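You operate a simulated robot arm through the tools that you are given. There is no shell and no other tool. Be economical: measure what you need, move in short steps, check, and stop when the job is done.

The job below is to be done with a simulated two-armed robot. You get a single attempt, and the scene is never put back.

JOB
Put the strainer basket on the top of the wooden bench away on the stores shelf. Then take the purple fitting and put it in the green drip pan. Then take the orange housing and put it on top of the teal can. Keep to this order. Set down upright: strainer basket, purple fitting.

The check looks at the end state, three seconds after you hand in, the way a careful person would. Anything else that was tipped, shoved, dropped, spilled or broken makes it a failure.

ROBOT AND FRAMES
Two 7-joint arms with fingered hands on one trunk, on a base that drives. Base frame: it is fixed to the floor where the robot stands at the start and does not move with it; the origin is under the middle of the robot, x ahead of it, y to its left, z up. Readings come in cm, degrees, newtons and seconds.
The left shoulder is at the start at [6, 17.7, 85], the right one opposite. With the tool pointing down near the work surface each hand reaches from about 10 to 90 cm from the robot's upright axis, wherever it stands, measured 20 degrees to its own side. Places, roughly: green drip pan (40x22x8 cm) [-90, -80, 40]; orange housing (4x4x3 cm) [-450, 90, 80]; purple fitting (3x6x3 cm) [-450, 40, 80]; stores shelf (15x78 cm) [-202, -118, 128]; teal can [-550, 25, 75]. Payload 4 kg a hand.
The TCP of each hand is the grasp point between the finger pads, 3.7 cm short of the fingertips. In the tool frame z runs along the fingers and y along their closing line. The gripper opens to 12.4 cm. The gripper's body begins 4.3 cm behind the TCP. The gripper is a hand of 3 fingers: y runs from the thumb to the fingers, the wrist lies at [-1.5, -10.8, -20.2] in the tool frame, and closing takes about 1.5 s.
Orientation is told as [roll, pitch, yaw] about the base's x, y, z axes, in that order, counted from this pose: with the fingers straight down and the wrist toward the robot, the tool's x, y and z point along [0, 1, 0], [1, 0, 0] and [0, 0, -1] of the base frame.

CONTROLS
- The arms move only by the tool arm_command. It takes "left_targets", "right_targets" or both (then of equal length, played together; a hand with none holds still); each is a list of rows, each an object (a shift or turn left out is 0, a gripper value left out holds the last) with "travel": the shift along the base's x, y, z in cm, a list of three; "dr": the turn, a rotation vector about the base's x, y, z in degrees, a list of three; "jaw": the opening in per cent of the stroke, from 0 (shut) to 100 (fully open). In form: [{"travel": [dx, dy, dz], "dr": [rx, ry, rz], "jaw": jaw}, ...]. A call has 1 to 10 rows; each row is the pose to reach, as a shift and turn from the pose commanded when the call began. Each row takes 0.2 s and may step no farther than 5 cm and 8.6 degrees from the row before; otherwise, or with a gripper value out of range, the whole call is refused. A pose out of reach is approached as far as the arm can. The call stops where the force on the tool passes 40 N (or 10 N more than at its start, if that is more) or the arm is blocked; 0.2 s more then pass. The fingers move at their own pace (about 7.2 cm/s each) and stop on an object; they squeeze with about 33 N. The grip force told is the motor's: it shows also when the fingers shut on nothing. Time passes only in rows, and 0.2 s behind the last, so rows that repeat a pose let the fingers close. It gives the time, the measured TCP pose, the force on the tool (base axes), the opening and the grip force at its end, in the units of the frame above (readings bear some noise), with the torque about the TCP (base axes, N m) and any sound that the robot's microphone picked up.
- Cameras (640 x 400 px; columns grow to the right, rows downward): "scene" is now at [0.82, -7.76, 150.57]; the picture's right is [-0.90, -0.43, 0.00], its down [-0.27, 0.55, -0.79] and it looks along [0.34, -0.71, -0.61] (base axes); focal length 214 px, centre (320, 200). "left" rides on the left gripper at [-6.4, -7.6, -13.7] in its tool frame; the picture's right is [-0.84, -0.26, 0.48], its down [0.48, -0.76, 0.43] and it looks along [0.26, 0.60, 0.76] (tool axes); focal length 256 px, centre (320, 200). "right" rides on the right gripper at [6.4, -7.6, -13.6] in its tool frame; the picture's right is [-0.84, 0.26, -0.48], its down [-0.48, -0.76, 0.43] and it looks along [-0.26, 0.60, 0.76] (tool axes); focal length 256 px, centre (320, 200). There is no depth. A picture from a camera that has moved, and an enlarged one, comes with that camera's place and axes in the base frame and with its lens.
- camera(camera): a new picture of that camera. No time passes.
- slide_trunk(by): slides the trunk up (or, below 0, down) by that many cm; the arms and the scene camera ride with it, the base frame stays. It gives what a move gives, with no picture.
- steer(legs): drives the robot by 1 to 6 legs, each [ahead, left, turn to the left] in cm, cm and degrees, along the robot's own axes; the way and the turn of a leg run together, so that a leg with both is an arc; at most 150 cm and 180 degrees a leg. The arms and the cameras ride along, it lands a little off, and it stops where it bumps. It gives what a move gives.
- preshape(shape, hand): the hand has 3 fingers and takes this shape, open, in about a second: jaw (thumb against the fingers, like two jaws); tri (thumb and two fingers); tip (a fingertip pinch); poke (one finger out to press); point (the index stretched); flat (the hand flat); cup (the hand cupped); fist (a fist). The gripper value then closes the fingers along that shape, each until it touches; the sizes above hold for jaw. It gives what a move gives, with no picture.
- pan_tilt(pan, tilt): turns the head with the scene camera to pan (to the left, within 86 degrees either way) and tilt (down, from -29 to 69), counted from straight ahead of the robot. It gives what a move gives.
- inspect(camera, box): a new picture of the part [left, top, right, bottom] of that camera's present view, enlarged. No time passes.
- hand_in(): hands the job in; it is judged then, once.

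Work in short steps. Places have to be worked out from the pictures, the camera data and where the tool is seen: move nearer, look again, correct. Check each grasp and each placing, and mend what went wrong. You have 165 turns and 138 pictures in all, those below and enlarged ones among them. Open the grippers and draw the arms clear of the work before you hand the job in, unless the task says otherwise; then end with one line.

The tools are called after ">>>" as a command line: name --argument value ..., lists and objects as JSON in quotes. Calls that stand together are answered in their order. arm_command: Moves the arms, as the interface text tells. Its arguments: {"type":"object","properties":{"left_targets":{"type":"array"},"right_targets":{"type":"array"}},"required":[]} The other tools are called the same way: slide_trunk (by) slides the trunk up or down; preshape (shape, hand) gives the hand a shape; steer (legs) drives the base; pan_tilt (pan, tilt) turns the head that bears the scene camera; camera (camera) takes a picture; inspect (camera, box) takes an enlarged picture of a part of a camera's view; hand_in () hands the job in.

At the start:

```text
time_s: 0.0
left_position: [51.97, -2.09, 119.63]
left_tool_rot: [0.1, 0.0, 0.0]
left_wrist_force: [1.2, -0.2, 0.3]
left_torque: [0.0, 0.0, 0.01]
left_grip_width: 12.38
left_grasp_force: 0.3
left_shape: jaw
right_position: [37.39, -53.18, 118.88]
right_tool_rot: [0.0, 0.1, 0.0]
right_wrist_force: [-0.5, -0.4, 0.9]
right_torque: [0.0, 0.01, 0.0]
right_grip_width: 12.38
right_grasp_force: 0.1
right_shape: jaw
trunk travel left (down, up): [-37.5, 21.5]
robot x, y, heading: [-0.24, 0.0, -0.1]
head pan, tilt: [-64.4, 37.8]
```

scene: 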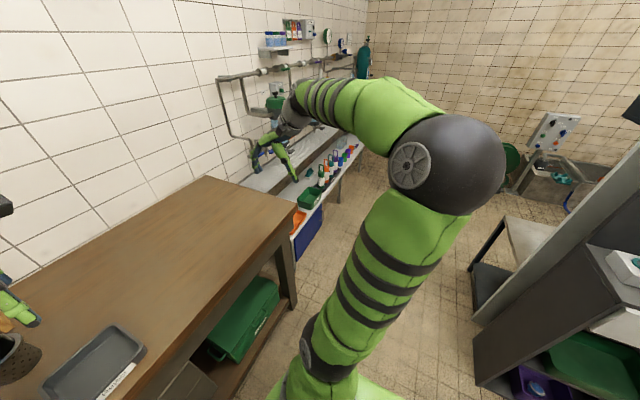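
right: 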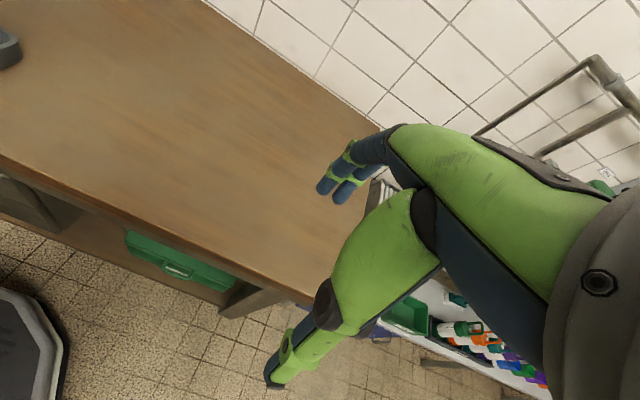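
left: 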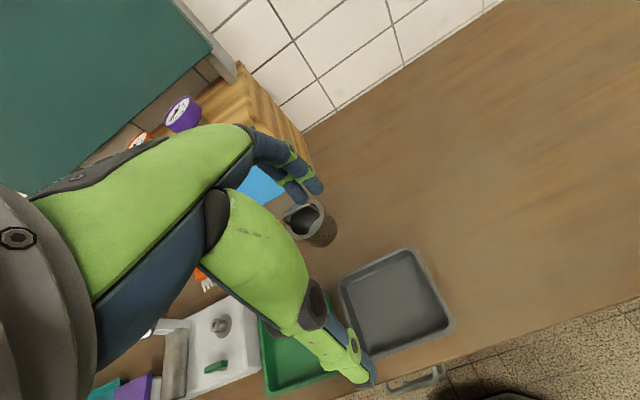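

The left picture shows the strainer basket on the bench near the left hand. I turn the head ahead to see the bench.

>>> pan_tilt --pan 0 --tilt 45

>>> camera --camera "scene"

```text
time_s: 1.4
left_position: [51.89, -2.12, 119.61]
left_tool_rot: [0.0, 0.0, 0.1]
left_wrist_force: [0.2, 0.0, -0.3]
left_torque: [0.0, 0.0, -0.02]
left_grip_width: 12.37
left_grasp_force: 0.1
left_shape: jaw
right_position: [37.39, -53.24, 118.78]
right_tool_rot: [0.0, 0.0, 0.0]
right_wrist_force: [0.2, -0.4, -0.4]
right_torque: [-0.03, 0.01, 0.03]
right_grip_width: 12.37
right_grasp_force: 0.1
right_shape: jaw
trunk travel left (down, up): [-37.5, 21.5]
robot x, y, heading: [0.11, -0.35, 0.2]
head pan, tilt: [0.0, 45.0]
```

```text
134 pictures are left
camera scene: at [5.22, 0.03, 149.52], right [0.0, -1.0, 0.0], down [-0.71, 0.0, -0.71], along [0.71, 0.0, -0.71], focal length 214 px, centre (320, 200)
```

scene: 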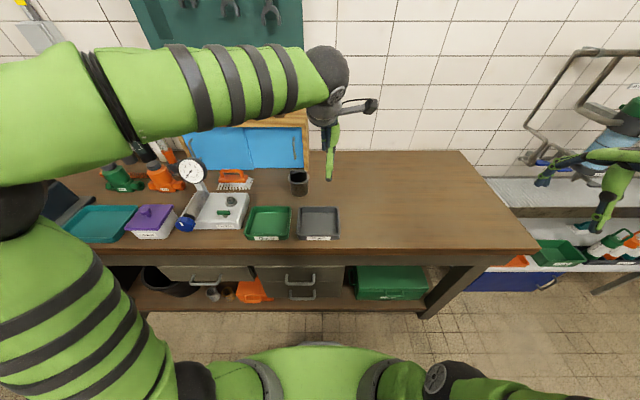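

The basket is at about px (298,183). I enlarge it and also look rightwards toward the shelf wall.

>>> inspect --camera "scene" --box '[220, 130, 380, 230]'

>>> inspect --camera "left" --box '[230, 140, 390, 240]'

```text
4.00 times, centred on (300, 180) of scene
camera zoom: at [5.22, 0.03, 149.52], right [0.0, -1.0, 0.0], down [-0.71, 0.0, -0.71], along [0.71, 0.0, -0.71], focal length 858 px, centre (400, 280)
```

zoom: 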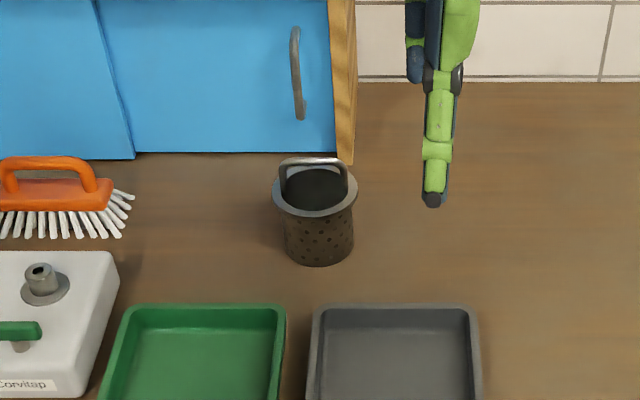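

```text
4.00 times, centred on (310, 190) of left
camera zoom: at [44.41, -8.5, 133.34], right [-0.26, -0.84, -0.48], down [-0.76, 0.48, -0.43], along [0.6, 0.26, -0.76], focal length 1024 px, centre (360, 240)
```

zoom: 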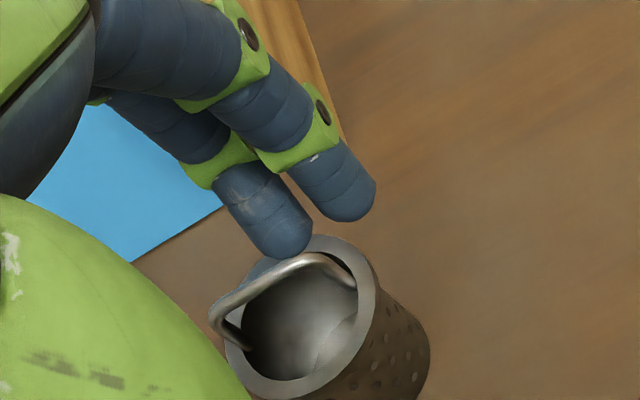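

I triangulate the basket rim centre at about (73.1, 8.8, 94.4), and the handle top at about z 98, running along y. I move the left hand above it and look again.

>>> arm_command --left_targets '[{"travel": [3.5, 1.8, -2]}, {"travel": [7, 3.6, -4]}, {"travel": [10.5, 5.4, -6]}, {"travel": [14, 7.2, -8]}, {"travel": [17.5, 9, -10]}, {"travel": [21, 10.8, -12]}, {"travel": [21, 10.8, -12]}]'

>>> camera --camera "left"

>>> inspect --camera "scene" --box '[220, 130, 380, 230]'

```text
time_s: 3.0
left_position: [72.95, 8.76, 107.55]
left_tool_rot: [0.0, 0.0, 0.1]
left_wrist_force: [-0.1, -0.2, -0.7]
left_torque: [0.0, -0.02, -0.01]
left_grip_width: 12.36
left_grasp_force: 0.0
left_shape: jaw
right_position: [37.45, -53.24, 118.82]
right_tool_rot: [0.0, 0.0, 0.0]
right_wrist_force: [0.1, -0.2, 0.8]
right_torque: [0.04, -0.02, -0.01]
right_grip_width: 12.38
right_grasp_force: 0.1
right_shape: jaw
trunk travel left (down, up): [-37.5, 21.5]
robot x, y, heading: [0.18, -0.11, -0.3]
head pan, tilt: [0.0, 45.0]
```

```text
131 pictures are left
camera left: at [65.38, 2.29, 121.24], right [-0.26, -0.84, -0.48], down [-0.76, 0.48, -0.43], along [0.6, 0.26, -0.76], focal length 256 px, centre (320, 200)
```

left: 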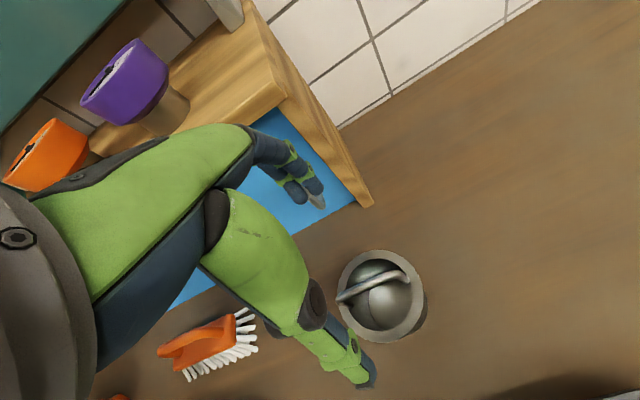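

```text
4.00 times, centred on (300, 180) of scene
camera zoom: at [5.21, 0.03, 149.52], right [0.0, -1.0, 0.0], down [-0.71, 0.0, -0.71], along [0.71, 0.0, -0.71], focal length 858 px, centre (400, 280)
```

zoom: 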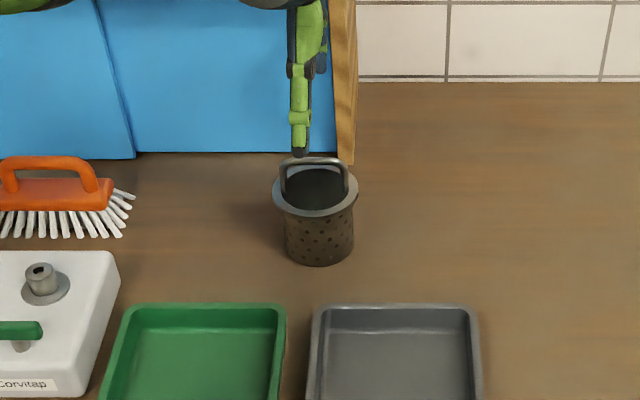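

Handle midpoint now reads about (72.4, 8.3, 98). I descend to TCP z 99 (fingertips just above the rim), then close on the handle.

>>> arm_command --left_targets '[{"travel": [-0.4, -0.3, -3]}, {"travel": [-0.4, -0.3, -6]}, {"travel": [-0.4, -0.3, -8.6]}, {"travel": [-0.4, -0.3, -8.6]}]'

>>> inspect --camera "scene" --box '[260, 140, 340, 190]'

>>> inspect --camera "left" --box '[260, 160, 500, 400]'

```text
time_s: 4.0
left_position: [72.48, 8.22, 98.99]
left_tool_rot: [0.0, 0.0, 0.0]
left_wrist_force: [-0.3, 0.6, 0.0]
left_torque: [0.02, 0.01, -0.01]
left_grip_width: 12.37
left_grasp_force: 0.1
left_shape: jaw
right_position: [37.41, -53.31, 118.88]
right_tool_rot: [0.1, 0.0, 0.0]
right_wrist_force: [0.7, -0.7, 0.2]
right_torque: [0.0, 0.03, 0.01]
right_grip_width: 12.37
right_grasp_force: 0.0
right_shape: jaw
trunk travel left (down, up): [-37.5, 21.5]
robot x, y, heading: [-0.1, 0.03, -0.3]
head pan, tilt: [0.0, 45.0]
```

```text
8.00 times, centred on (300, 165) of scene
camera zoom: at [5.22, 0.04, 149.52], right [0.0, -1.0, 0.0], down [-0.71, 0.0, -0.71], along [0.71, 0.0, -0.71], focal length 1716 px, centre (480, 480)
```

zoom: 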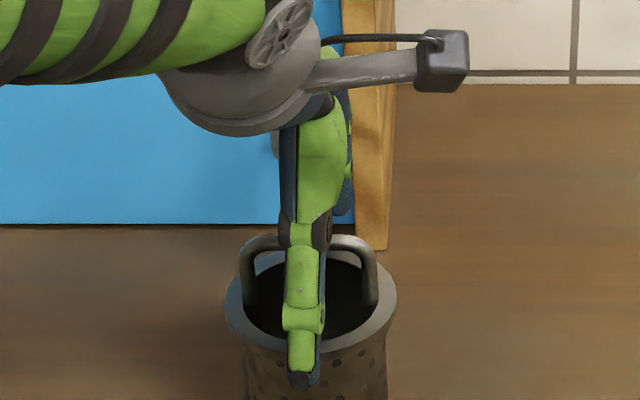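

```text
1.67 times, centred on (380, 280) of left
camera zoom: at [64.87, 1.9, 112.7], right [-0.26, -0.84, -0.48], down [-0.76, 0.48, -0.43], along [0.6, 0.26, -0.76], focal length 427 px, centre (220, 67)
```

zoom: 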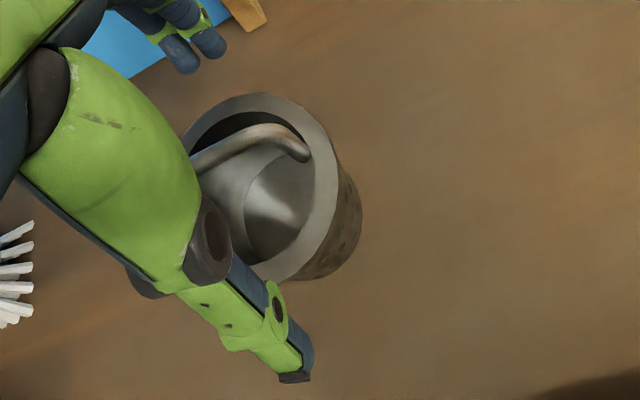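

The hand is centred on the handle and clear of the rim. I close.

>>> arm_command --left_targets '[{"jaw": 0}, {"jaw": 0}, {"jaw": 0}, {"jaw": 0}, {"jaw": 0}, {"jaw": 0}, {"jaw": 0}, {"jaw": 0}]'

>>> inspect --camera "scene" --box '[260, 140, 340, 190]'

>>> inspect --camera "left" --box '[260, 160, 500, 400]'

```text
time_s: 5.8
left_position: [72.33, 8.3, 99.28]
left_tool_rot: [-0.1, -0.3, 0.1]
left_wrist_force: [2.9, -0.9, 25.3]
left_torque: [-0.03, -0.09, 0.0]
left_grip_width: 5.26
left_grasp_force: 32.6
left_shape: jaw
right_position: [37.21, -53.31, 118.97]
right_tool_rot: [-0.1, -0.1, 0.0]
right_wrist_force: [0.1, 0.0, 0.8]
right_torque: [0.0, 0.0, 0.03]
right_grip_width: 12.35
right_grasp_force: 0.0
right_shape: jaw
trunk travel left (down, up): [-37.5, 21.5]
robot x, y, heading: [-0.1, 0.02, -0.1]
head pan, tilt: [0.0, 45.0]
```

```text
8.00 times, centred on (300, 165) of scene
camera zoom: at [5.07, 0.01, 149.55], right [0.0, -1.0, 0.0], down [-0.71, 0.0, -0.71], along [0.71, 0.0, -0.71], focal length 1716 px, centre (480, 480)
```

zoom: 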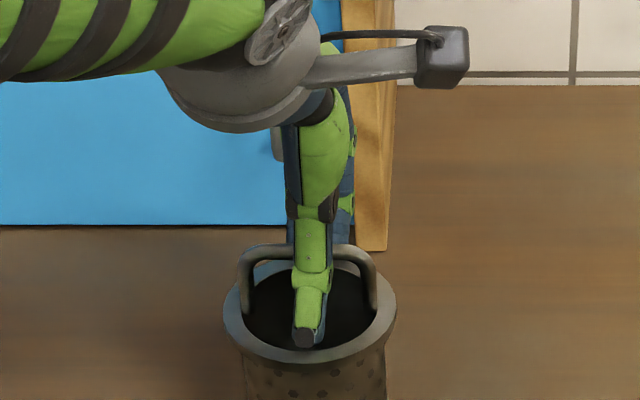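

```text
1.67 times, centred on (380, 280) of left
camera zoom: at [64.78, 1.88, 112.94], right [-0.26, -0.84, -0.48], down [-0.76, 0.48, -0.44], along [0.6, 0.25, -0.76], focal length 427 px, centre (220, 67)
```

zoom: 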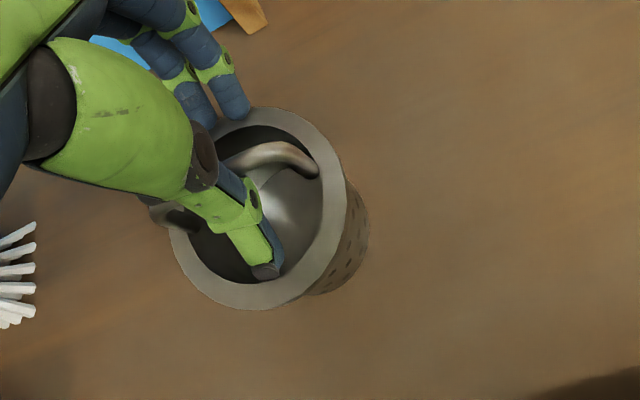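

The tips caught the rim while closing (25 N up, width 5.3). I open, raise by 1.6 cm and close again.

>>> arm_command --left_targets '[{"jaw": 100}, {"jaw": 100}, {"jaw": 100}, {"jaw": 100, "travel": [0.3, 0, 1.6]}, {"jaw": 0, "travel": [0.3, 0, 1.6]}, {"jaw": 0, "travel": [0.3, 0, 1.6]}, {"jaw": 0, "travel": [0.3, 0, 1.6]}, {"jaw": 0, "travel": [0.3, 0, 1.6]}]'

>>> arm_command --left_targets '[{"jaw": 0}, {"jaw": 0}, {"jaw": 0}, {"jaw": 0}]'

>>> inspect --camera "scene" --box '[260, 140, 340, 190]'

>>> inspect --camera "left" --box '[260, 160, 500, 400]'

```text
time_s: 7.5
left_position: [72.79, 8.34, 100.7]
left_tool_rot: [0.0, 0.0, 0.1]
left_wrist_force: [0.0, -0.1, 0.7]
left_torque: [0.02, 0.01, -0.03]
left_grip_width: 1.45
left_grasp_force: 2.2
left_shape: jaw
right_position: [37.34, -53.32, 118.9]
right_tool_rot: [0.0, 0.0, 0.1]
right_wrist_force: [0.0, -0.4, 0.0]
right_torque: [0.01, 0.02, -0.04]
right_grip_width: 12.36
right_grasp_force: 0.1
right_shape: jaw
trunk travel left (down, up): [-37.5, 21.5]
robot x, y, heading: [0.05, -0.02, 0.1]
head pan, tilt: [0.0, 45.0]
```

```text
time_s: 8.6
left_position: [72.83, 8.17, 100.59]
left_tool_rot: [0.0, 0.0, -0.1]
left_wrist_force: [-0.1, -0.4, 0.4]
left_torque: [-0.03, -0.02, 0.0]
left_grip_width: 0.23
left_grasp_force: 33.3
left_shape: jaw
right_position: [37.5, -53.2, 118.79]
right_tool_rot: [-0.1, 0.0, 0.0]
right_wrist_force: [-0.7, -0.1, -0.4]
right_torque: [-0.02, -0.03, 0.02]
right_grip_width: 12.35
right_grasp_force: 0.1
right_shape: jaw
trunk travel left (down, up): [-37.5, 21.5]
robot x, y, heading: [0.27, -0.16, -0.1]
head pan, tilt: [0.0, 45.0]
```

```text
8.00 times, centred on (300, 165) of scene
camera zoom: at [5.22, 0.04, 149.52], right [0.0, -1.0, 0.0], down [-0.71, 0.0, -0.71], along [0.71, 0.0, -0.71], focal length 1716 px, centre (480, 480)
```

zoom: 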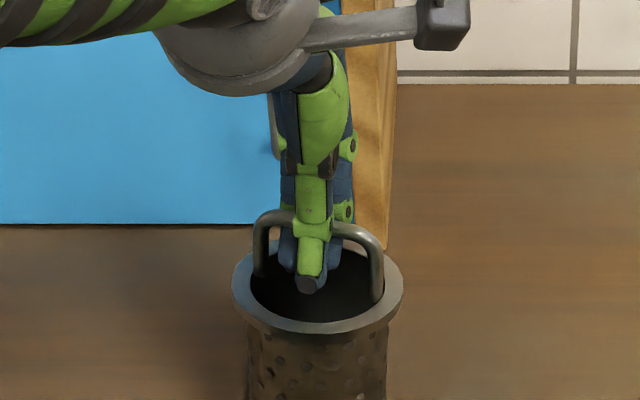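

```text
1.67 times, centred on (380, 280) of left
camera zoom: at [65.27, 1.87, 114.33], right [-0.26, -0.84, -0.48], down [-0.76, 0.48, -0.43], along [0.6, 0.26, -0.76], focal length 427 px, centre (220, 67)
```

zoom: 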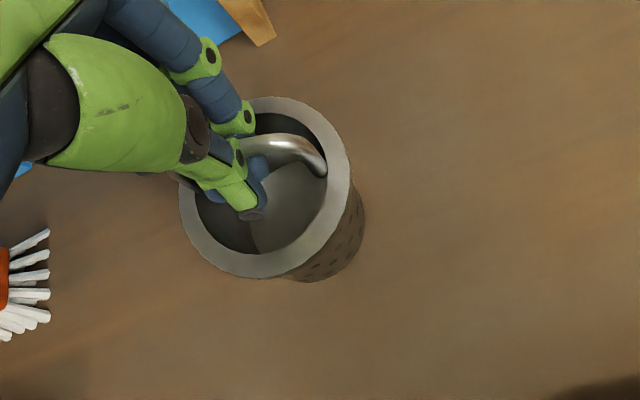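

The handle seems to pass between thumb and fingers. I lift by 4 cm as a test.

>>> arm_command --left_targets '[{"travel": [0, 0, 1.5]}, {"travel": [0, 0, 4]}, {"travel": [0, 0, 4]}]'

>>> inspect --camera "scene" --box '[220, 130, 380, 230]'

```text
time_s: 9.3
left_position: [72.75, 8.26, 104.47]
left_tool_rot: [0.0, 0.0, -0.1]
left_wrist_force: [-0.1, 0.3, -0.4]
left_torque: [-0.02, -0.03, -0.01]
left_grip_width: 0.21
left_grasp_force: 32.8
left_shape: jaw
right_position: [37.35, -53.23, 119.0]
right_tool_rot: [0.0, 0.0, 0.0]
right_wrist_force: [1.5, 0.9, -0.3]
right_torque: [0.01, -0.03, 0.03]
right_grip_width: 12.36
right_grasp_force: 0.0
right_shape: jaw
trunk travel left (down, up): [-37.5, 21.5]
robot x, y, heading: [0.06, 0.4, -0.4]
head pan, tilt: [0.0, 45.0]
```

```text
4.00 times, centred on (300, 180) of scene
camera zoom: at [5.24, 0.03, 149.52], right [0.0, -1.0, 0.0], down [-0.71, 0.0, -0.71], along [0.71, 0.0, -0.71], focal length 858 px, centre (400, 280)
```

zoom: 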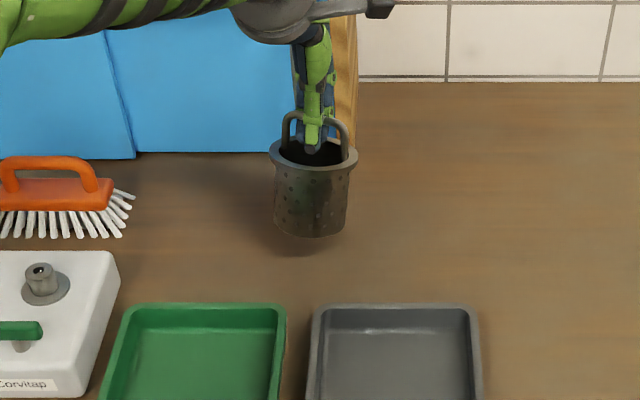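

The basket hangs from the hand. I raise it, pull both arms in, then look around.

>>> arm_command --left_targets '[{"travel": [0, 0, 4]}, {"travel": [0, 0, 8]}, {"travel": [-4, 1, 10.5]}, {"travel": [-8, 2, 13]}, {"travel": [-12, 3, 15]}, {"travel": [-16.5, 4, 16]}, {"travel": [-21, 5, 16]}, {"travel": [-25.5, 6, 16]}, {"travel": [-30, 7, 16]}, {"travel": [-30, 7, 16]}]' --right_targets '[{"travel": [0, 3, 0]}, {"travel": [0, 6, 0]}, {"travel": [0, 9, 0]}, {"travel": [0, 12, 0]}, {"travel": [0, 15, 0]}, {"travel": [0, 18, 0]}, {"travel": [0, 21, 0]}, {"travel": [0, 24, 0]}, {"travel": [0, 24, 0]}, {"travel": [0, 24, 0]}]'

>>> pan_tilt --pan -86 --tilt 20

>>> camera --camera "scene"

>>> camera --camera "left"

```text
time_s: 11.6
left_position: [43.02, 15.38, 120.64]
left_tool_rot: [0.1, 0.0, -0.1]
left_wrist_force: [-0.4, -0.6, -1.3]
left_torque: [0.01, -0.04, -0.01]
left_grip_width: 0.18
left_grasp_force: 32.7
left_shape: jaw
right_position: [37.32, -29.13, 118.9]
right_tool_rot: [0.0, 0.0, -0.1]
right_wrist_force: [-1.1, -0.4, 0.0]
right_torque: [0.03, 0.02, 0.0]
right_grip_width: 12.36
right_grasp_force: 0.0
right_shape: jaw
trunk travel left (down, up): [-37.5, 21.5]
robot x, y, heading: [-0.11, -0.52, -0.0]
head pan, tilt: [0.0, 45.0]
```

```text
time_s: 13.2
left_position: [42.91, 15.35, 120.85]
left_tool_rot: [0.0, -0.2, 0.0]
left_wrist_force: [-1.0, -0.4, -1.5]
left_torque: [-0.01, 0.03, 0.02]
left_grip_width: 0.19
left_grasp_force: 33.4
left_shape: jaw
right_position: [37.48, -29.16, 118.84]
right_tool_rot: [0.1, 0.0, 0.0]
right_wrist_force: [0.0, 0.3, -0.4]
right_torque: [-0.01, -0.03, -0.01]
right_grip_width: 12.34
right_grasp_force: 0.1
right_shape: jaw
trunk travel left (down, up): [-37.5, 21.5]
robot x, y, heading: [-0.39, -0.31, -0.0]
head pan, tilt: [-85.9, 20.0]
```

```text
122 pictures are left
camera scene: at [-2.25, -9.25, 153.39], right [-1.0, -0.07, 0.0], down [-0.02, 0.34, -0.94], along [0.07, -0.94, -0.34], focal length 214 px, centre (320, 200)
```

scene: 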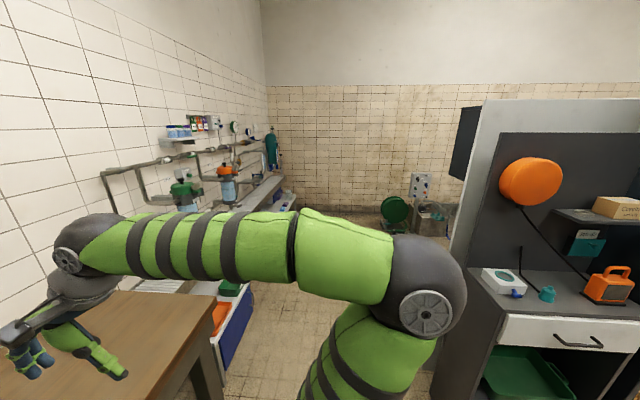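

```text
121 pictures are left
camera left: at [35.37, 8.99, 134.41], right [-0.26, -0.84, -0.48], down [-0.76, 0.48, -0.43], along [0.6, 0.26, -0.76], focal length 256 px, centre (320, 200)
```

left: 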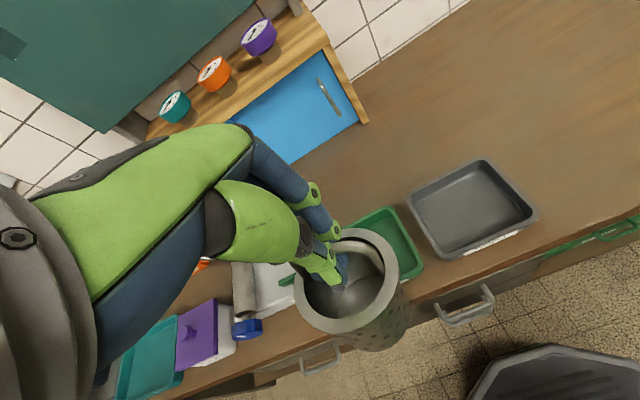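

The shelf is behind to the right. I turn right 90° in place (arms are above bench level) to see the rear of the room.

>>> steer --legs '[[0, 0, -90]]'

>>> pan_tilt --pan -45 --tilt 25

>>> camera --camera "scene"

>>> pan_tilt --pan -86 --tilt 25

>>> camera --camera "scene"

```text
time_s: 17.3
left_position: [16.19, -42.63, 120.86]
left_tool_rot: [0.1, 0.0, -88.9]
left_wrist_force: [0.6, 0.5, -1.1]
left_torque: [-0.02, 0.01, -0.01]
left_grip_width: 0.19
left_grasp_force: 32.9
left_shape: jaw
right_position: [-28.61, -37.93, 118.88]
right_tool_rot: [0.0, -0.1, -88.9]
right_wrist_force: [-0.4, 0.3, 0.1]
right_torque: [0.01, 0.01, 0.01]
right_grip_width: 12.37
right_grasp_force: 0.2
right_shape: jaw
trunk travel left (down, up): [-37.5, 21.5]
robot x, y, heading: [-0.32, -0.05, -88.9]
head pan, tilt: [-85.9, 20.0]
```

```text
time_s: 18.4
left_position: [16.2, -42.5, 120.68]
left_tool_rot: [0.0, 0.0, -88.8]
left_wrist_force: [0.6, -0.1, -1.5]
left_torque: [-0.01, 0.04, -0.01]
left_grip_width: 0.19
left_grasp_force: 32.3
left_shape: jaw
right_position: [-28.48, -37.96, 118.83]
right_tool_rot: [0.0, 0.0, -89.0]
right_wrist_force: [-0.2, -0.6, -0.5]
right_torque: [-0.01, 0.01, 0.0]
right_grip_width: 12.37
right_grasp_force: 0.0
right_shape: jaw
trunk travel left (down, up): [-37.5, 21.5]
robot x, y, heading: [0.11, -0.2, -88.9]
head pan, tilt: [-45.0, 25.0]
```

```text
120 pictures are left
camera scene: at [-6.37, -3.6, 152.58], right [-0.72, 0.69, 0.0], down [0.29, 0.3, -0.91], along [-0.63, -0.65, -0.42], focal length 214 px, centre (320, 200)
```

scene: 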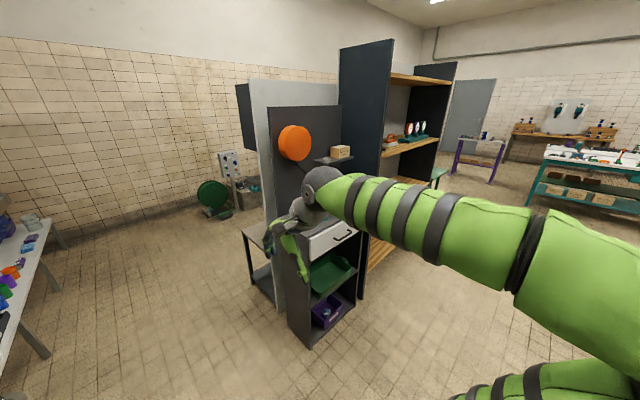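

```text
time_s: 19.5
left_position: [16.21, -42.64, 120.71]
left_tool_rot: [0.0, 0.0, -88.9]
left_wrist_force: [-0.2, -1.1, -1.3]
left_torque: [-0.02, 0.01, 0.01]
left_grip_width: 0.2
left_grasp_force: 32.9
left_shape: jaw
right_position: [-28.52, -37.97, 118.84]
right_tool_rot: [-0.1, 0.1, -89.0]
right_wrist_force: [0.7, 1.1, 0.6]
right_torque: [0.0, 0.02, 0.03]
right_grip_width: 12.35
right_grasp_force: 0.2
right_shape: jaw
trunk travel left (down, up): [-37.5, 21.5]
robot x, y, heading: [-0.35, -0.19, -89.3]
head pan, tilt: [-85.9, 25.0]
```

```text
119 pictures are left
camera scene: at [-9.15, 2.2, 152.58], right [-0.09, 1.0, 0.0], down [0.42, 0.04, -0.91], along [-0.9, -0.08, -0.42], focal length 214 px, centre (320, 200)
```

scene: 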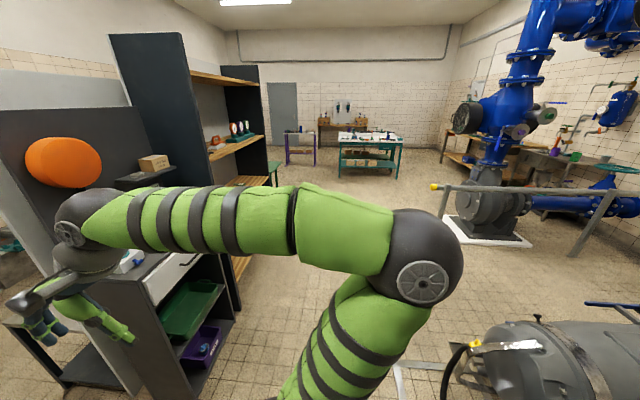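

The shelving unit stands beyond the console, open toward +y, with a free aisle along y≈0. I strafe to my right (‑x) along it and then look.

>>> steer --legs '[[10, 0, 0], [0, -120, 0], [0, -75, 0]]'

>>> pan_tilt --pan 0 --tilt 25

>>> camera --camera "scene"

```text
time_s: 30.1
left_position: [-180.61, -54.97, 120.74]
left_tool_rot: [-0.1, 0.0, -89.4]
left_wrist_force: [-0.7, 0.1, -1.2]
left_torque: [-0.01, -0.02, 0.02]
left_grip_width: 0.13
left_grasp_force: 32.9
left_shape: jaw
right_position: [-225.4, -49.79, 118.95]
right_tool_rot: [0.0, 0.0, -89.5]
right_wrist_force: [-0.1, 0.2, -0.3]
right_torque: [-0.01, 0.0, -0.02]
right_grip_width: 12.37
right_grasp_force: 0.1
right_shape: jaw
trunk travel left (down, up): [-37.5, 21.5]
robot x, y, heading: [-196.02, -12.36, -89.5]
head pan, tilt: [-85.9, 25.0]
```

```text
time_s: 31.7
left_position: [-180.5, -54.93, 120.75]
left_tool_rot: [0.0, 0.0, -89.5]
left_wrist_force: [0.1, -0.4, -1.9]
left_torque: [0.0, 0.03, -0.02]
left_grip_width: 0.2
left_grasp_force: 33.0
left_shape: jaw
right_position: [-225.19, -49.8, 118.89]
right_tool_rot: [0.0, 0.0, -89.5]
right_wrist_force: [-0.2, 0.0, -0.8]
right_torque: [-0.01, 0.01, 0.01]
right_grip_width: 12.35
right_grasp_force: 0.1
right_shape: jaw
trunk travel left (down, up): [-37.5, 21.5]
robot x, y, heading: [-196.72, -12.13, -89.3]
head pan, tilt: [0.0, 25.0]
```

```text
118 pictures are left
camera scene: at [-196.16, -18.32, 152.58], right [-1.0, -0.01, 0.0], down [0.0, 0.42, -0.91], along [0.01, -0.91, -0.42], focal length 214 px, centre (320, 200)
```

scene: 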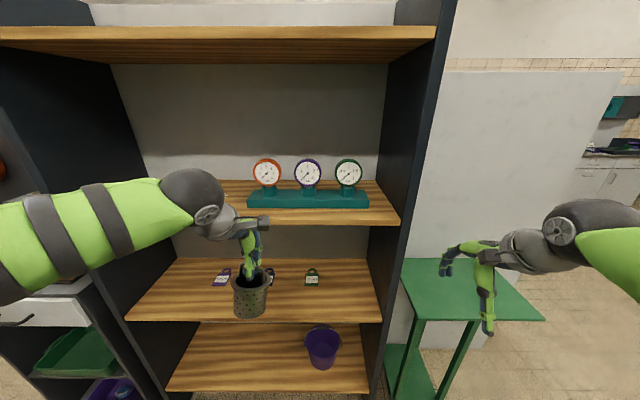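

I need depths for the shelving boards; I raise the trunk (needed anyway) to get parallax.

>>> slide_trunk --by 20

>>> camera --camera "scene"

>>> camera --camera "right"

```text
time_s: 33.8
left_position: [-180.54, -54.98, 140.68]
left_tool_rot: [0.0, -0.1, -89.5]
left_wrist_force: [0.4, 0.3, -2.3]
left_torque: [0.0, 0.0, 0.0]
left_grip_width: 0.17
left_grasp_force: 32.8
left_shape: jaw
right_position: [-225.16, -49.84, 138.86]
right_tool_rot: [0.0, 0.0, -89.5]
right_wrist_force: [0.4, -0.7, 0.5]
right_torque: [0.01, 0.0, -0.03]
right_grip_width: 12.37
right_grasp_force: 0.0
right_shape: jaw
trunk travel left (down, up): [-57.5, 1.5]
robot x, y, heading: [-196.48, -12.46, -89.6]
head pan, tilt: [0.0, 25.0]
```

```text
117 pictures are left
camera scene: at [-196.15, -18.32, 172.58], right [-1.0, -0.01, 0.0], down [0.0, 0.42, -0.91], along [0.01, -0.91, -0.42], focal length 214 px, centre (320, 200)
```

scene: 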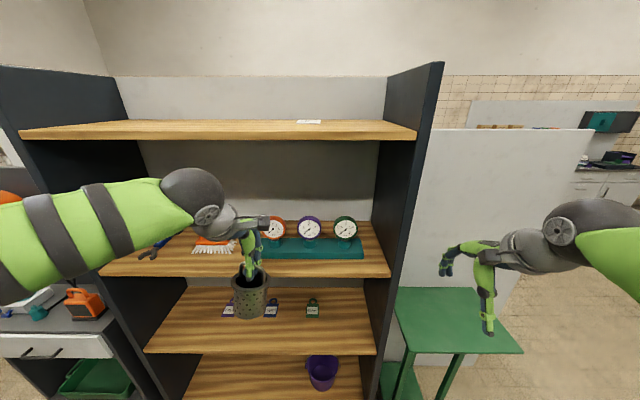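

```text
116 pictures are left
camera right: at [-218.83, -41.99, 152.61], right [-0.84, -0.26, 0.48], down [-0.49, 0.76, -0.43], along [-0.25, -0.6, -0.76], focal length 256 px, centre (320, 200)
```

right: 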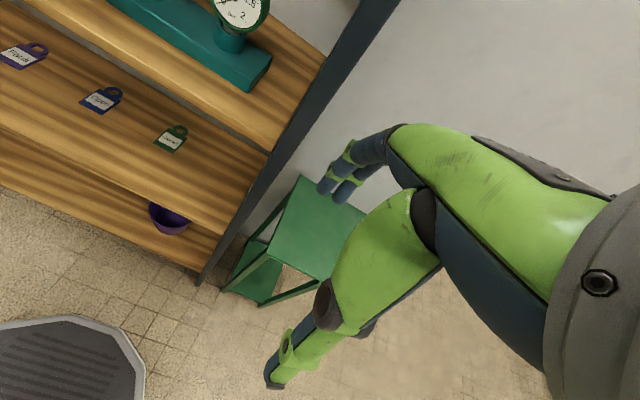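

Parallax gives the visible board at z≈128 but at y −60…−93, x −138…−214, which does not match the told place [-202,-118,128] (15 deep). That may be a shelf behind this partition (y≈-105); I look to the sides for a way around before deciding.

>>> pan_tilt --pan -55 --tilt 25

>>> camera --camera "scene"

>>> pan_tilt --pan 50 --tilt 25

>>> camera --camera "scene"

```text
time_s: 35.1
left_position: [-180.5, -54.93, 140.71]
left_tool_rot: [-0.1, 0.0, -89.5]
left_wrist_force: [-0.6, -0.3, -2.2]
left_torque: [-0.03, -0.01, 0.0]
left_grip_width: 0.18
left_grasp_force: 33.2
left_shape: jaw
right_position: [-225.25, -49.77, 138.8]
right_tool_rot: [0.0, 0.0, -89.5]
right_wrist_force: [-0.2, 0.5, -0.6]
right_torque: [-0.01, 0.02, 0.0]
right_grip_width: 12.35
right_grasp_force: 0.1
right_shape: jaw
trunk travel left (down, up): [-57.5, 1.5]
robot x, y, heading: [-196.14, -12.42, -89.6]
head pan, tilt: [-55.0, 25.0]
```

```text
115 pictures are left
camera scene: at [-203.73, -14.46, 172.58], right [-0.58, 0.81, 0.0], down [0.34, 0.25, -0.91], along [-0.74, -0.53, -0.42], focal length 214 px, centre (320, 200)
```

scene: 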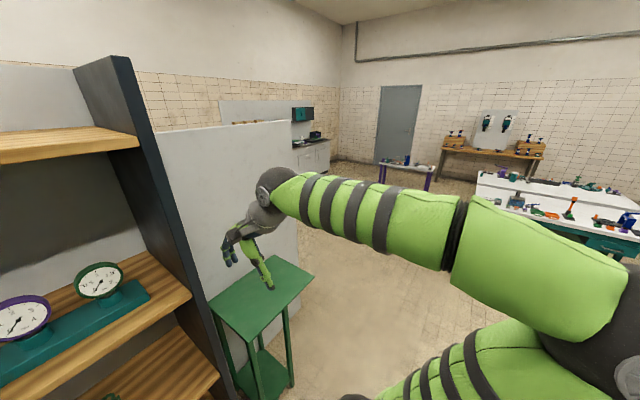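

```text
time_s: 36.9
left_position: [-180.46, -54.98, 140.69]
left_tool_rot: [0.0, 0.0, -89.4]
left_wrist_force: [0.9, 0.1, -2.2]
left_torque: [-0.01, -0.02, 0.0]
left_grip_width: 0.16
left_grasp_force: 33.4
left_shape: jaw
right_position: [-225.2, -49.79, 138.9]
right_tool_rot: [0.0, -0.1, -89.5]
right_wrist_force: [-0.4, 0.3, -0.8]
right_torque: [0.0, -0.01, 0.03]
right_grip_width: 12.36
right_grasp_force: 0.0
right_shape: jaw
trunk travel left (down, up): [-57.5, 1.5]
robot x, y, heading: [-196.11, -11.95, -89.3]
head pan, tilt: [50.0, 25.0]
```

```text
114 pictures are left
camera scene: at [-189.13, -14.97, 172.58], right [-0.64, -0.77, 0.0], down [-0.33, 0.27, -0.91], along [0.7, -0.58, -0.42], focal length 214 px, centre (320, 200)
```

scene: 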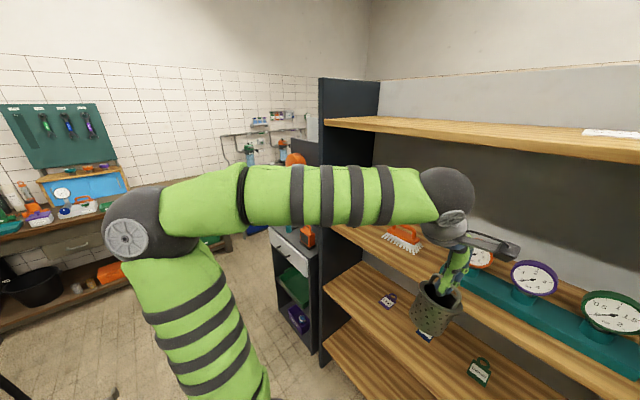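

Behind the partition's far end there is an open area. I strafe further in −x past its end and look behind it.

>>> steer --legs '[[0, -140, 0], [30, 0, 0]]'

>>> pan_tilt --pan 25 --tilt 20

>>> camera --camera "scene"

```text
time_s: 45.6
left_position: [-320.94, -87.1, 140.7]
left_tool_rot: [0.1, 0.1, -89.0]
left_wrist_force: [0.2, 0.0, -0.9]
left_torque: [0.0, 0.0, 0.01]
left_grip_width: 0.14
left_grasp_force: 33.2
left_shape: jaw
right_position: [-365.74, -82.22, 138.94]
right_tool_rot: [0.0, 0.1, -89.2]
right_wrist_force: [1.0, -0.4, -0.9]
right_torque: [0.01, -0.03, 0.03]
right_grip_width: 12.38
right_grasp_force: 0.1
right_shape: jaw
trunk travel left (down, up): [-57.5, 1.5]
robot x, y, heading: [-337.11, -44.48, -89.2]
head pan, tilt: [50.0, 25.0]
```

```text
time_s: 46.5
left_position: [-321.09, -87.0, 140.78]
left_tool_rot: [0.0, 0.0, -89.1]
left_wrist_force: [0.3, -0.8, -1.9]
left_torque: [0.04, 0.01, 0.01]
left_grip_width: 0.17
left_grasp_force: 33.2
left_shape: jaw
right_position: [-365.79, -82.15, 138.82]
right_tool_rot: [0.0, 0.0, -89.1]
right_wrist_force: [-0.1, -0.6, 0.2]
right_torque: [0.03, 0.0, 0.0]
right_grip_width: 12.36
right_grasp_force: 0.1
right_shape: jaw
trunk travel left (down, up): [-57.5, 1.5]
robot x, y, heading: [-337.34, -44.68, -88.8]
head pan, tilt: [25.0, 20.0]
```

```text
113 pictures are left
camera scene: at [-332.97, -49.67, 173.39], right [-0.9, -0.44, 0.0], down [-0.15, 0.31, -0.94], along [0.41, -0.85, -0.34], focal length 214 px, centre (320, 200)
```

scene: 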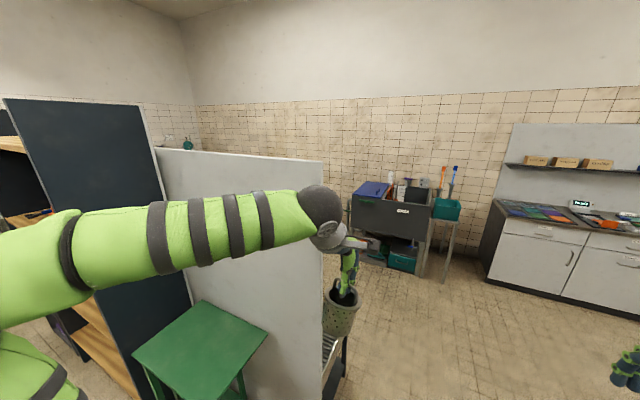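

There is a bench area behind the partition (ends near x≈-306). I shift 35 cm more to −x for arm clearance, drive past and turn left to look behind.

>>> steer --legs '[[0, -35, 0], [130, 0, 0], [0, 0, 60]]'

>>> pan_tilt --pan 40 --tilt 20

>>> camera --camera "scene"

```text
time_s: 57.5
left_position: [-326.78, -182.1, 140.57]
left_tool_rot: [0.0, 0.0, -30.5]
left_wrist_force: [0.8, -0.1, -2.2]
left_torque: [-0.01, -0.02, -0.01]
left_grip_width: 0.17
left_grasp_force: 33.1
left_shape: jaw
right_position: [-354.35, -217.8, 138.91]
right_tool_rot: [-0.1, 0.1, -30.6]
right_wrist_force: [0.0, -0.5, 0.3]
right_torque: [0.01, 0.0, -0.02]
right_grip_width: 12.41
right_grasp_force: 0.0
right_shape: jaw
trunk travel left (down, up): [-57.5, 1.5]
robot x, y, heading: [-371.28, -173.88, -30.7]
head pan, tilt: [25.0, 20.0]
```

```text
time_s: 58.2
left_position: [-326.93, -182.14, 140.75]
left_tool_rot: [-0.1, 0.1, -30.7]
left_wrist_force: [0.3, -0.1, -0.7]
left_torque: [-0.03, -0.01, -0.02]
left_grip_width: 0.17
left_grasp_force: 32.6
left_shape: jaw
right_position: [-354.31, -217.68, 138.83]
right_tool_rot: [0.0, 0.0, -30.6]
right_wrist_force: [0.3, -0.9, 0.1]
right_torque: [0.02, 0.0, -0.01]
right_grip_width: 12.4
right_grasp_force: 0.0
right_shape: jaw
trunk travel left (down, up): [-57.5, 1.5]
robot x, y, heading: [-371.56, -173.79, -30.5]
head pan, tilt: [40.0, 20.0]
```

```text
112 pictures are left
camera scene: at [-364.95, -170.45, 173.39], right [0.16, -0.99, 0.0], down [-0.34, -0.06, -0.94], along [0.93, 0.15, -0.34], focal length 214 px, centre (320, 200)
```

scene: 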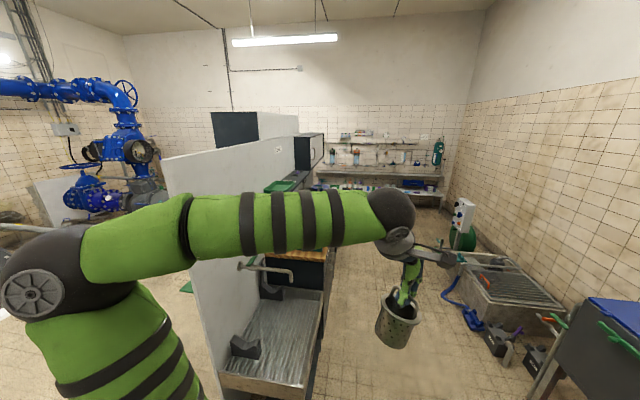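

Behind the partition is a second bench row with the aisle around y≈−205. I drive into this aisle, then turn to face the partition's back.

>>> steer --legs '[[0, 0, 30.5], [0, -33, 0], [100, 0, 0], [0, 0, 50]]'

>>> pan_tilt --pan 0 --tilt 20

>>> camera --camera "scene"

```text
time_s: 68.9
left_position: [-255.5, -164.58, 140.75]
left_tool_rot: [0.0, 0.0, 48.7]
left_wrist_force: [-0.7, 0.1, -0.9]
left_torque: [0.01, -0.04, 0.02]
left_grip_width: 0.16
left_grasp_force: 33.1
left_shape: jaw
right_position: [-225.58, -198.16, 138.82]
right_tool_rot: [0.0, -0.1, 48.7]
right_wrist_force: [-0.5, -0.5, 0.8]
right_torque: [0.0, -0.02, 0.01]
right_grip_width: 12.36
right_grasp_force: 0.1
right_shape: jaw
trunk travel left (down, up): [-57.5, 1.5]
robot x, y, heading: [-271.98, -206.8, 48.8]
head pan, tilt: [40.0, 20.0]
```

```text
time_s: 70.0
left_position: [-255.4, -164.63, 140.65]
left_tool_rot: [0.0, 0.0, 48.7]
left_wrist_force: [0.7, 0.2, -1.2]
left_torque: [0.02, 0.0, 0.01]
left_grip_width: 0.18
left_grasp_force: 33.1
left_shape: jaw
right_position: [-225.64, -198.25, 138.94]
right_tool_rot: [0.0, 0.0, 48.7]
right_wrist_force: [0.6, 0.8, -0.3]
right_torque: [0.0, 0.0, 0.02]
right_grip_width: 12.35
right_grasp_force: 0.1
right_shape: jaw
trunk travel left (down, up): [-57.5, 1.5]
robot x, y, heading: [-272.21, -207.01, 48.9]
head pan, tilt: [0.0, 20.0]
```

```text
111 pictures are left
camera scene: at [-267.96, -202.22, 173.39], right [0.75, -0.66, 0.0], down [-0.23, -0.26, -0.94], along [0.62, 0.71, -0.34], focal length 214 px, centre (320, 200)
```

scene: 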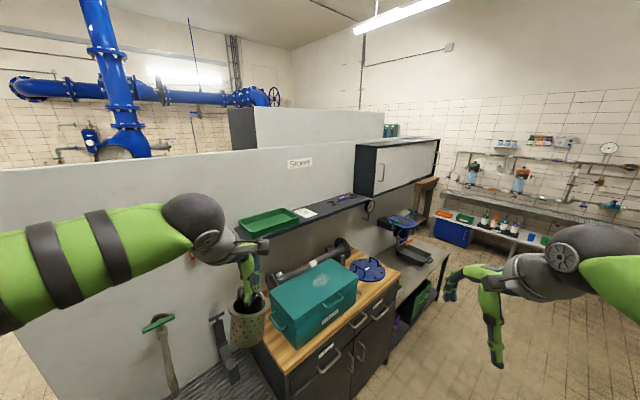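

Here is the narrow wall shelf with a label and a green tray: it matches the stores shelf. I enlarge it.

>>> inspect --camera "scene" --box '[200, 130, 440, 280]'

```text
2.67 times, centred on (320, 205) of scene
camera zoom: at [-267.96, -202.22, 173.39], right [0.75, -0.66, 0.0], down [-0.23, -0.26, -0.94], along [0.62, 0.71, -0.34], focal length 572 px, centre (320, 187)
```

zoom: 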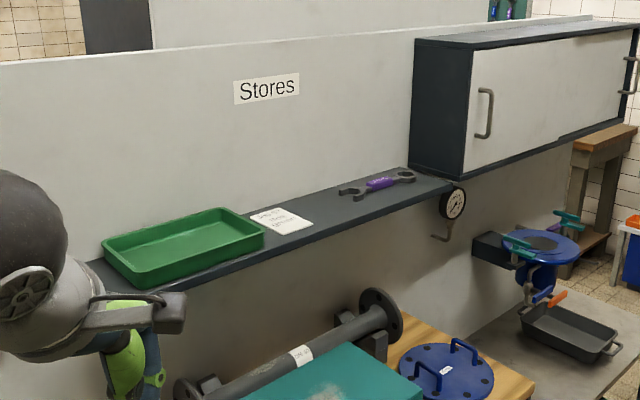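

The label reads "Stores"; the shelf holds a tray, a note and a wrench, with a free gap at x≈−198…−185 (aim x −191.5, y −119). I turn to face it and move so that the left hand lines up.

>>> steer --legs '[[0, 0, 41], [0, -93, 0]]'

>>> arm_command --left_targets '[{"travel": [0, 0, 3]}, {"travel": [0, 0, 6]}, {"travel": [0, 0, 9]}, {"travel": [0, 0, 9]}]' --right_targets '[{"travel": [0, -4, 0]}, {"travel": [0, -8, 0]}, {"travel": [0, -10, 0]}, {"travel": [0, -10, 0]}]'

>>> camera --camera "scene"

```text
time_s: 76.8
left_position: [-194.28, -163.72, 140.77]
left_tool_rot: [0.0, 0.0, 90.3]
left_wrist_force: [-0.4, 0.7, -0.8]
left_torque: [0.01, 0.0, -0.01]
left_grip_width: 0.12
left_grasp_force: 32.7
left_shape: jaw
right_position: [-149.61, -168.84, 138.88]
right_tool_rot: [0.0, -0.1, 90.3]
right_wrist_force: [0.1, -0.2, 0.5]
right_torque: [0.01, 0.07, 0.02]
right_grip_width: 12.35
right_grasp_force: 0.0
right_shape: jaw
trunk travel left (down, up): [-57.5, 1.5]
robot x, y, heading: [-178.81, -206.17, 90.5]
head pan, tilt: [0.0, 20.0]
```

```text
time_s: 77.8
left_position: [-194.3, -163.64, 149.61]
left_tool_rot: [0.0, 0.0, 90.4]
left_wrist_force: [-0.1, 0.4, -1.5]
left_torque: [0.03, -0.02, -0.03]
left_grip_width: 0.17
left_grasp_force: 32.4
left_shape: jaw
right_position: [-149.77, -179.0, 138.83]
right_tool_rot: [0.0, -0.1, 90.4]
right_wrist_force: [0.5, 0.2, 0.0]
right_torque: [-0.03, -0.03, 0.05]
right_grip_width: 12.35
right_grasp_force: 0.2
right_shape: jaw
trunk travel left (down, up): [-57.5, 1.5]
robot x, y, heading: [-178.54, -206.4, 90.3]
head pan, tilt: [0.0, 20.0]
```

```text
109 pictures are left
camera scene: at [-178.65, -200.04, 173.39], right [1.0, 0.01, 0.0], down [0.0, -0.34, -0.94], along [-0.01, 0.94, -0.34], focal length 214 px, centre (320, 200)
```

scene: 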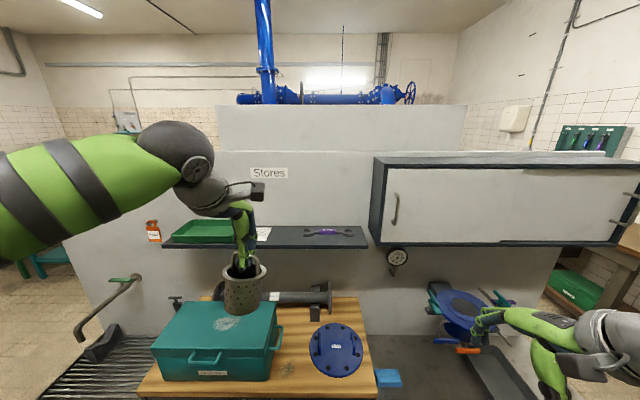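

Gap between note (right edge x≈−201) and wrench (x≈−186): centre x −193.5. I drive 16 cm ahead.

>>> steer --legs '[[16, 0, 0]]'

>>> inspect --camera "scene" --box '[160, 180, 400, 330]'

>>> camera --camera "left"

```text
time_s: 79.2
left_position: [-194.18, -147.43, 149.33]
left_tool_rot: [0.0, 0.2, 90.3]
left_wrist_force: [0.0, 0.0, -1.6]
left_torque: [-0.02, -0.03, -0.02]
left_grip_width: 0.16
left_grasp_force: 32.7
left_shape: jaw
right_position: [-149.76, -162.89, 138.74]
right_tool_rot: [0.0, 0.1, 90.2]
right_wrist_force: [-0.1, 0.1, 0.0]
right_torque: [-0.02, 0.02, -0.01]
right_grip_width: 12.39
right_grasp_force: 0.1
right_shape: jaw
trunk travel left (down, up): [-57.5, 1.5]
robot x, y, heading: [-178.6, -190.48, 90.1]
head pan, tilt: [0.0, 20.0]
```

```text
2.67 times, centred on (280, 255) of scene
camera zoom: at [-178.71, -183.85, 173.38], right [1.0, 0.0, 0.0], down [0.0, -0.34, -0.94], along [0.0, 0.94, -0.34], focal length 572 px, centre (427, 53)
```

zoom: 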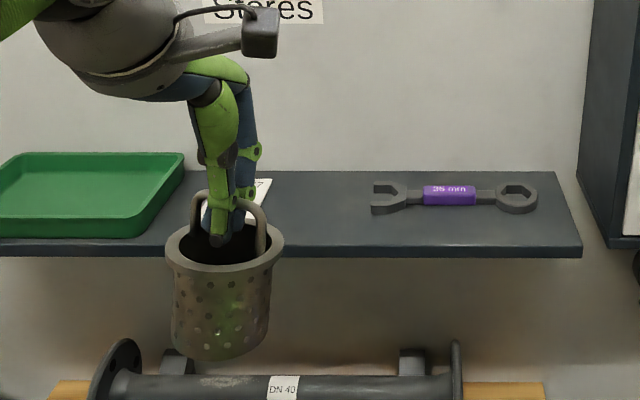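

```text
107 pictures are left
camera left: at [-187.82, -154.99, 163.17], right [0.84, -0.25, -0.48], down [-0.48, -0.76, -0.43], along [-0.26, 0.59, -0.76], focal length 256 px, centre (320, 200)
```

left: 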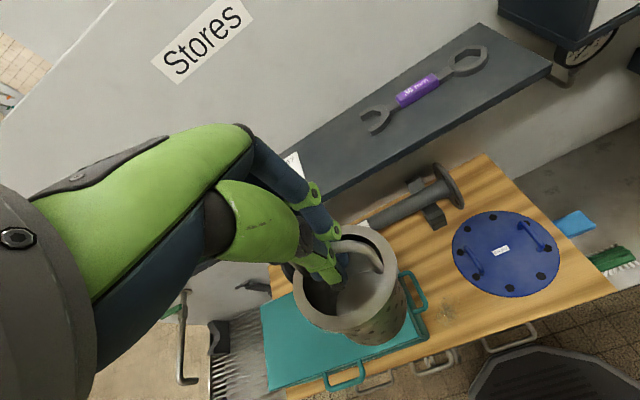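

The basket hangs slightly tilted, bottom at about z 135, clear of the shelf. I move it forward over the gap to y −118.5, x −192.5.

>>> arm_command --left_targets '[{"travel": [0.3, 4.8, 0]}, {"travel": [0.6, 9.6, 0]}, {"travel": [0.9, 14.4, 0]}, {"travel": [1.2, 19.2, 0]}, {"travel": [1.5, 24, 0]}, {"travel": [1.7, 28.5, 0]}, {"travel": [1.7, 28.5, 0]}]'

>>> inspect --camera "scene" --box '[160, 130, 400, 280]'

>>> camera --camera "left"

```text
time_s: 80.8
left_position: [-192.53, -119.13, 149.69]
left_tool_rot: [0.0, 0.0, 90.2]
left_wrist_force: [-0.7, -0.6, -1.0]
left_torque: [-0.01, -0.02, -0.04]
left_grip_width: 0.15
left_grasp_force: 32.8
left_shape: jaw
right_position: [-149.85, -162.98, 139.02]
right_tool_rot: [-0.1, -0.1, 90.3]
right_wrist_force: [0.7, 0.2, 0.2]
right_torque: [0.01, 0.0, 0.02]
right_grip_width: 12.39
right_grasp_force: 0.0
right_shape: jaw
trunk travel left (down, up): [-57.5, 1.5]
robot x, y, heading: [-178.89, -190.68, 90.2]
head pan, tilt: [0.0, 20.0]
```

```text
2.67 times, centred on (280, 205) of scene
camera zoom: at [-178.75, -184.19, 173.4], right [1.0, 0.0, 0.0], down [0.0, -0.34, -0.94], along [0.0, 0.94, -0.34], focal length 572 px, centre (427, 187)
```

zoom: 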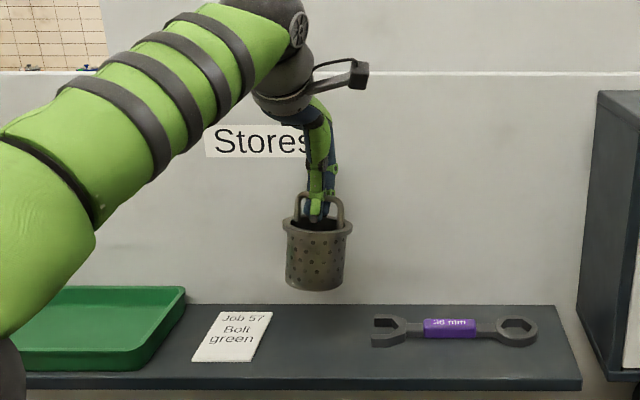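

```text
105 pictures are left
camera left: at [-186.13, -126.71, 163.37], right [0.84, -0.25, -0.48], down [-0.48, -0.76, -0.43], along [-0.26, 0.6, -0.76], focal length 256 px, centre (320, 200)
```

left: 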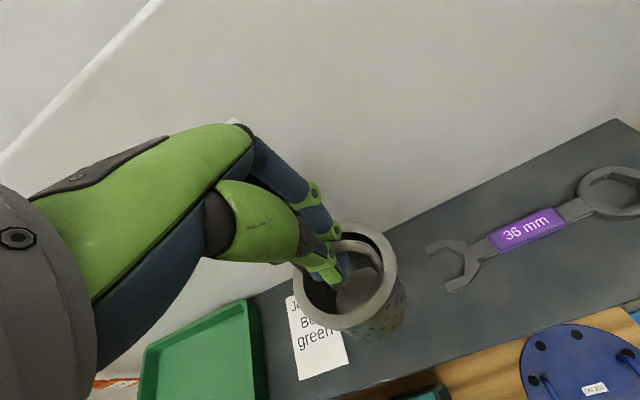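

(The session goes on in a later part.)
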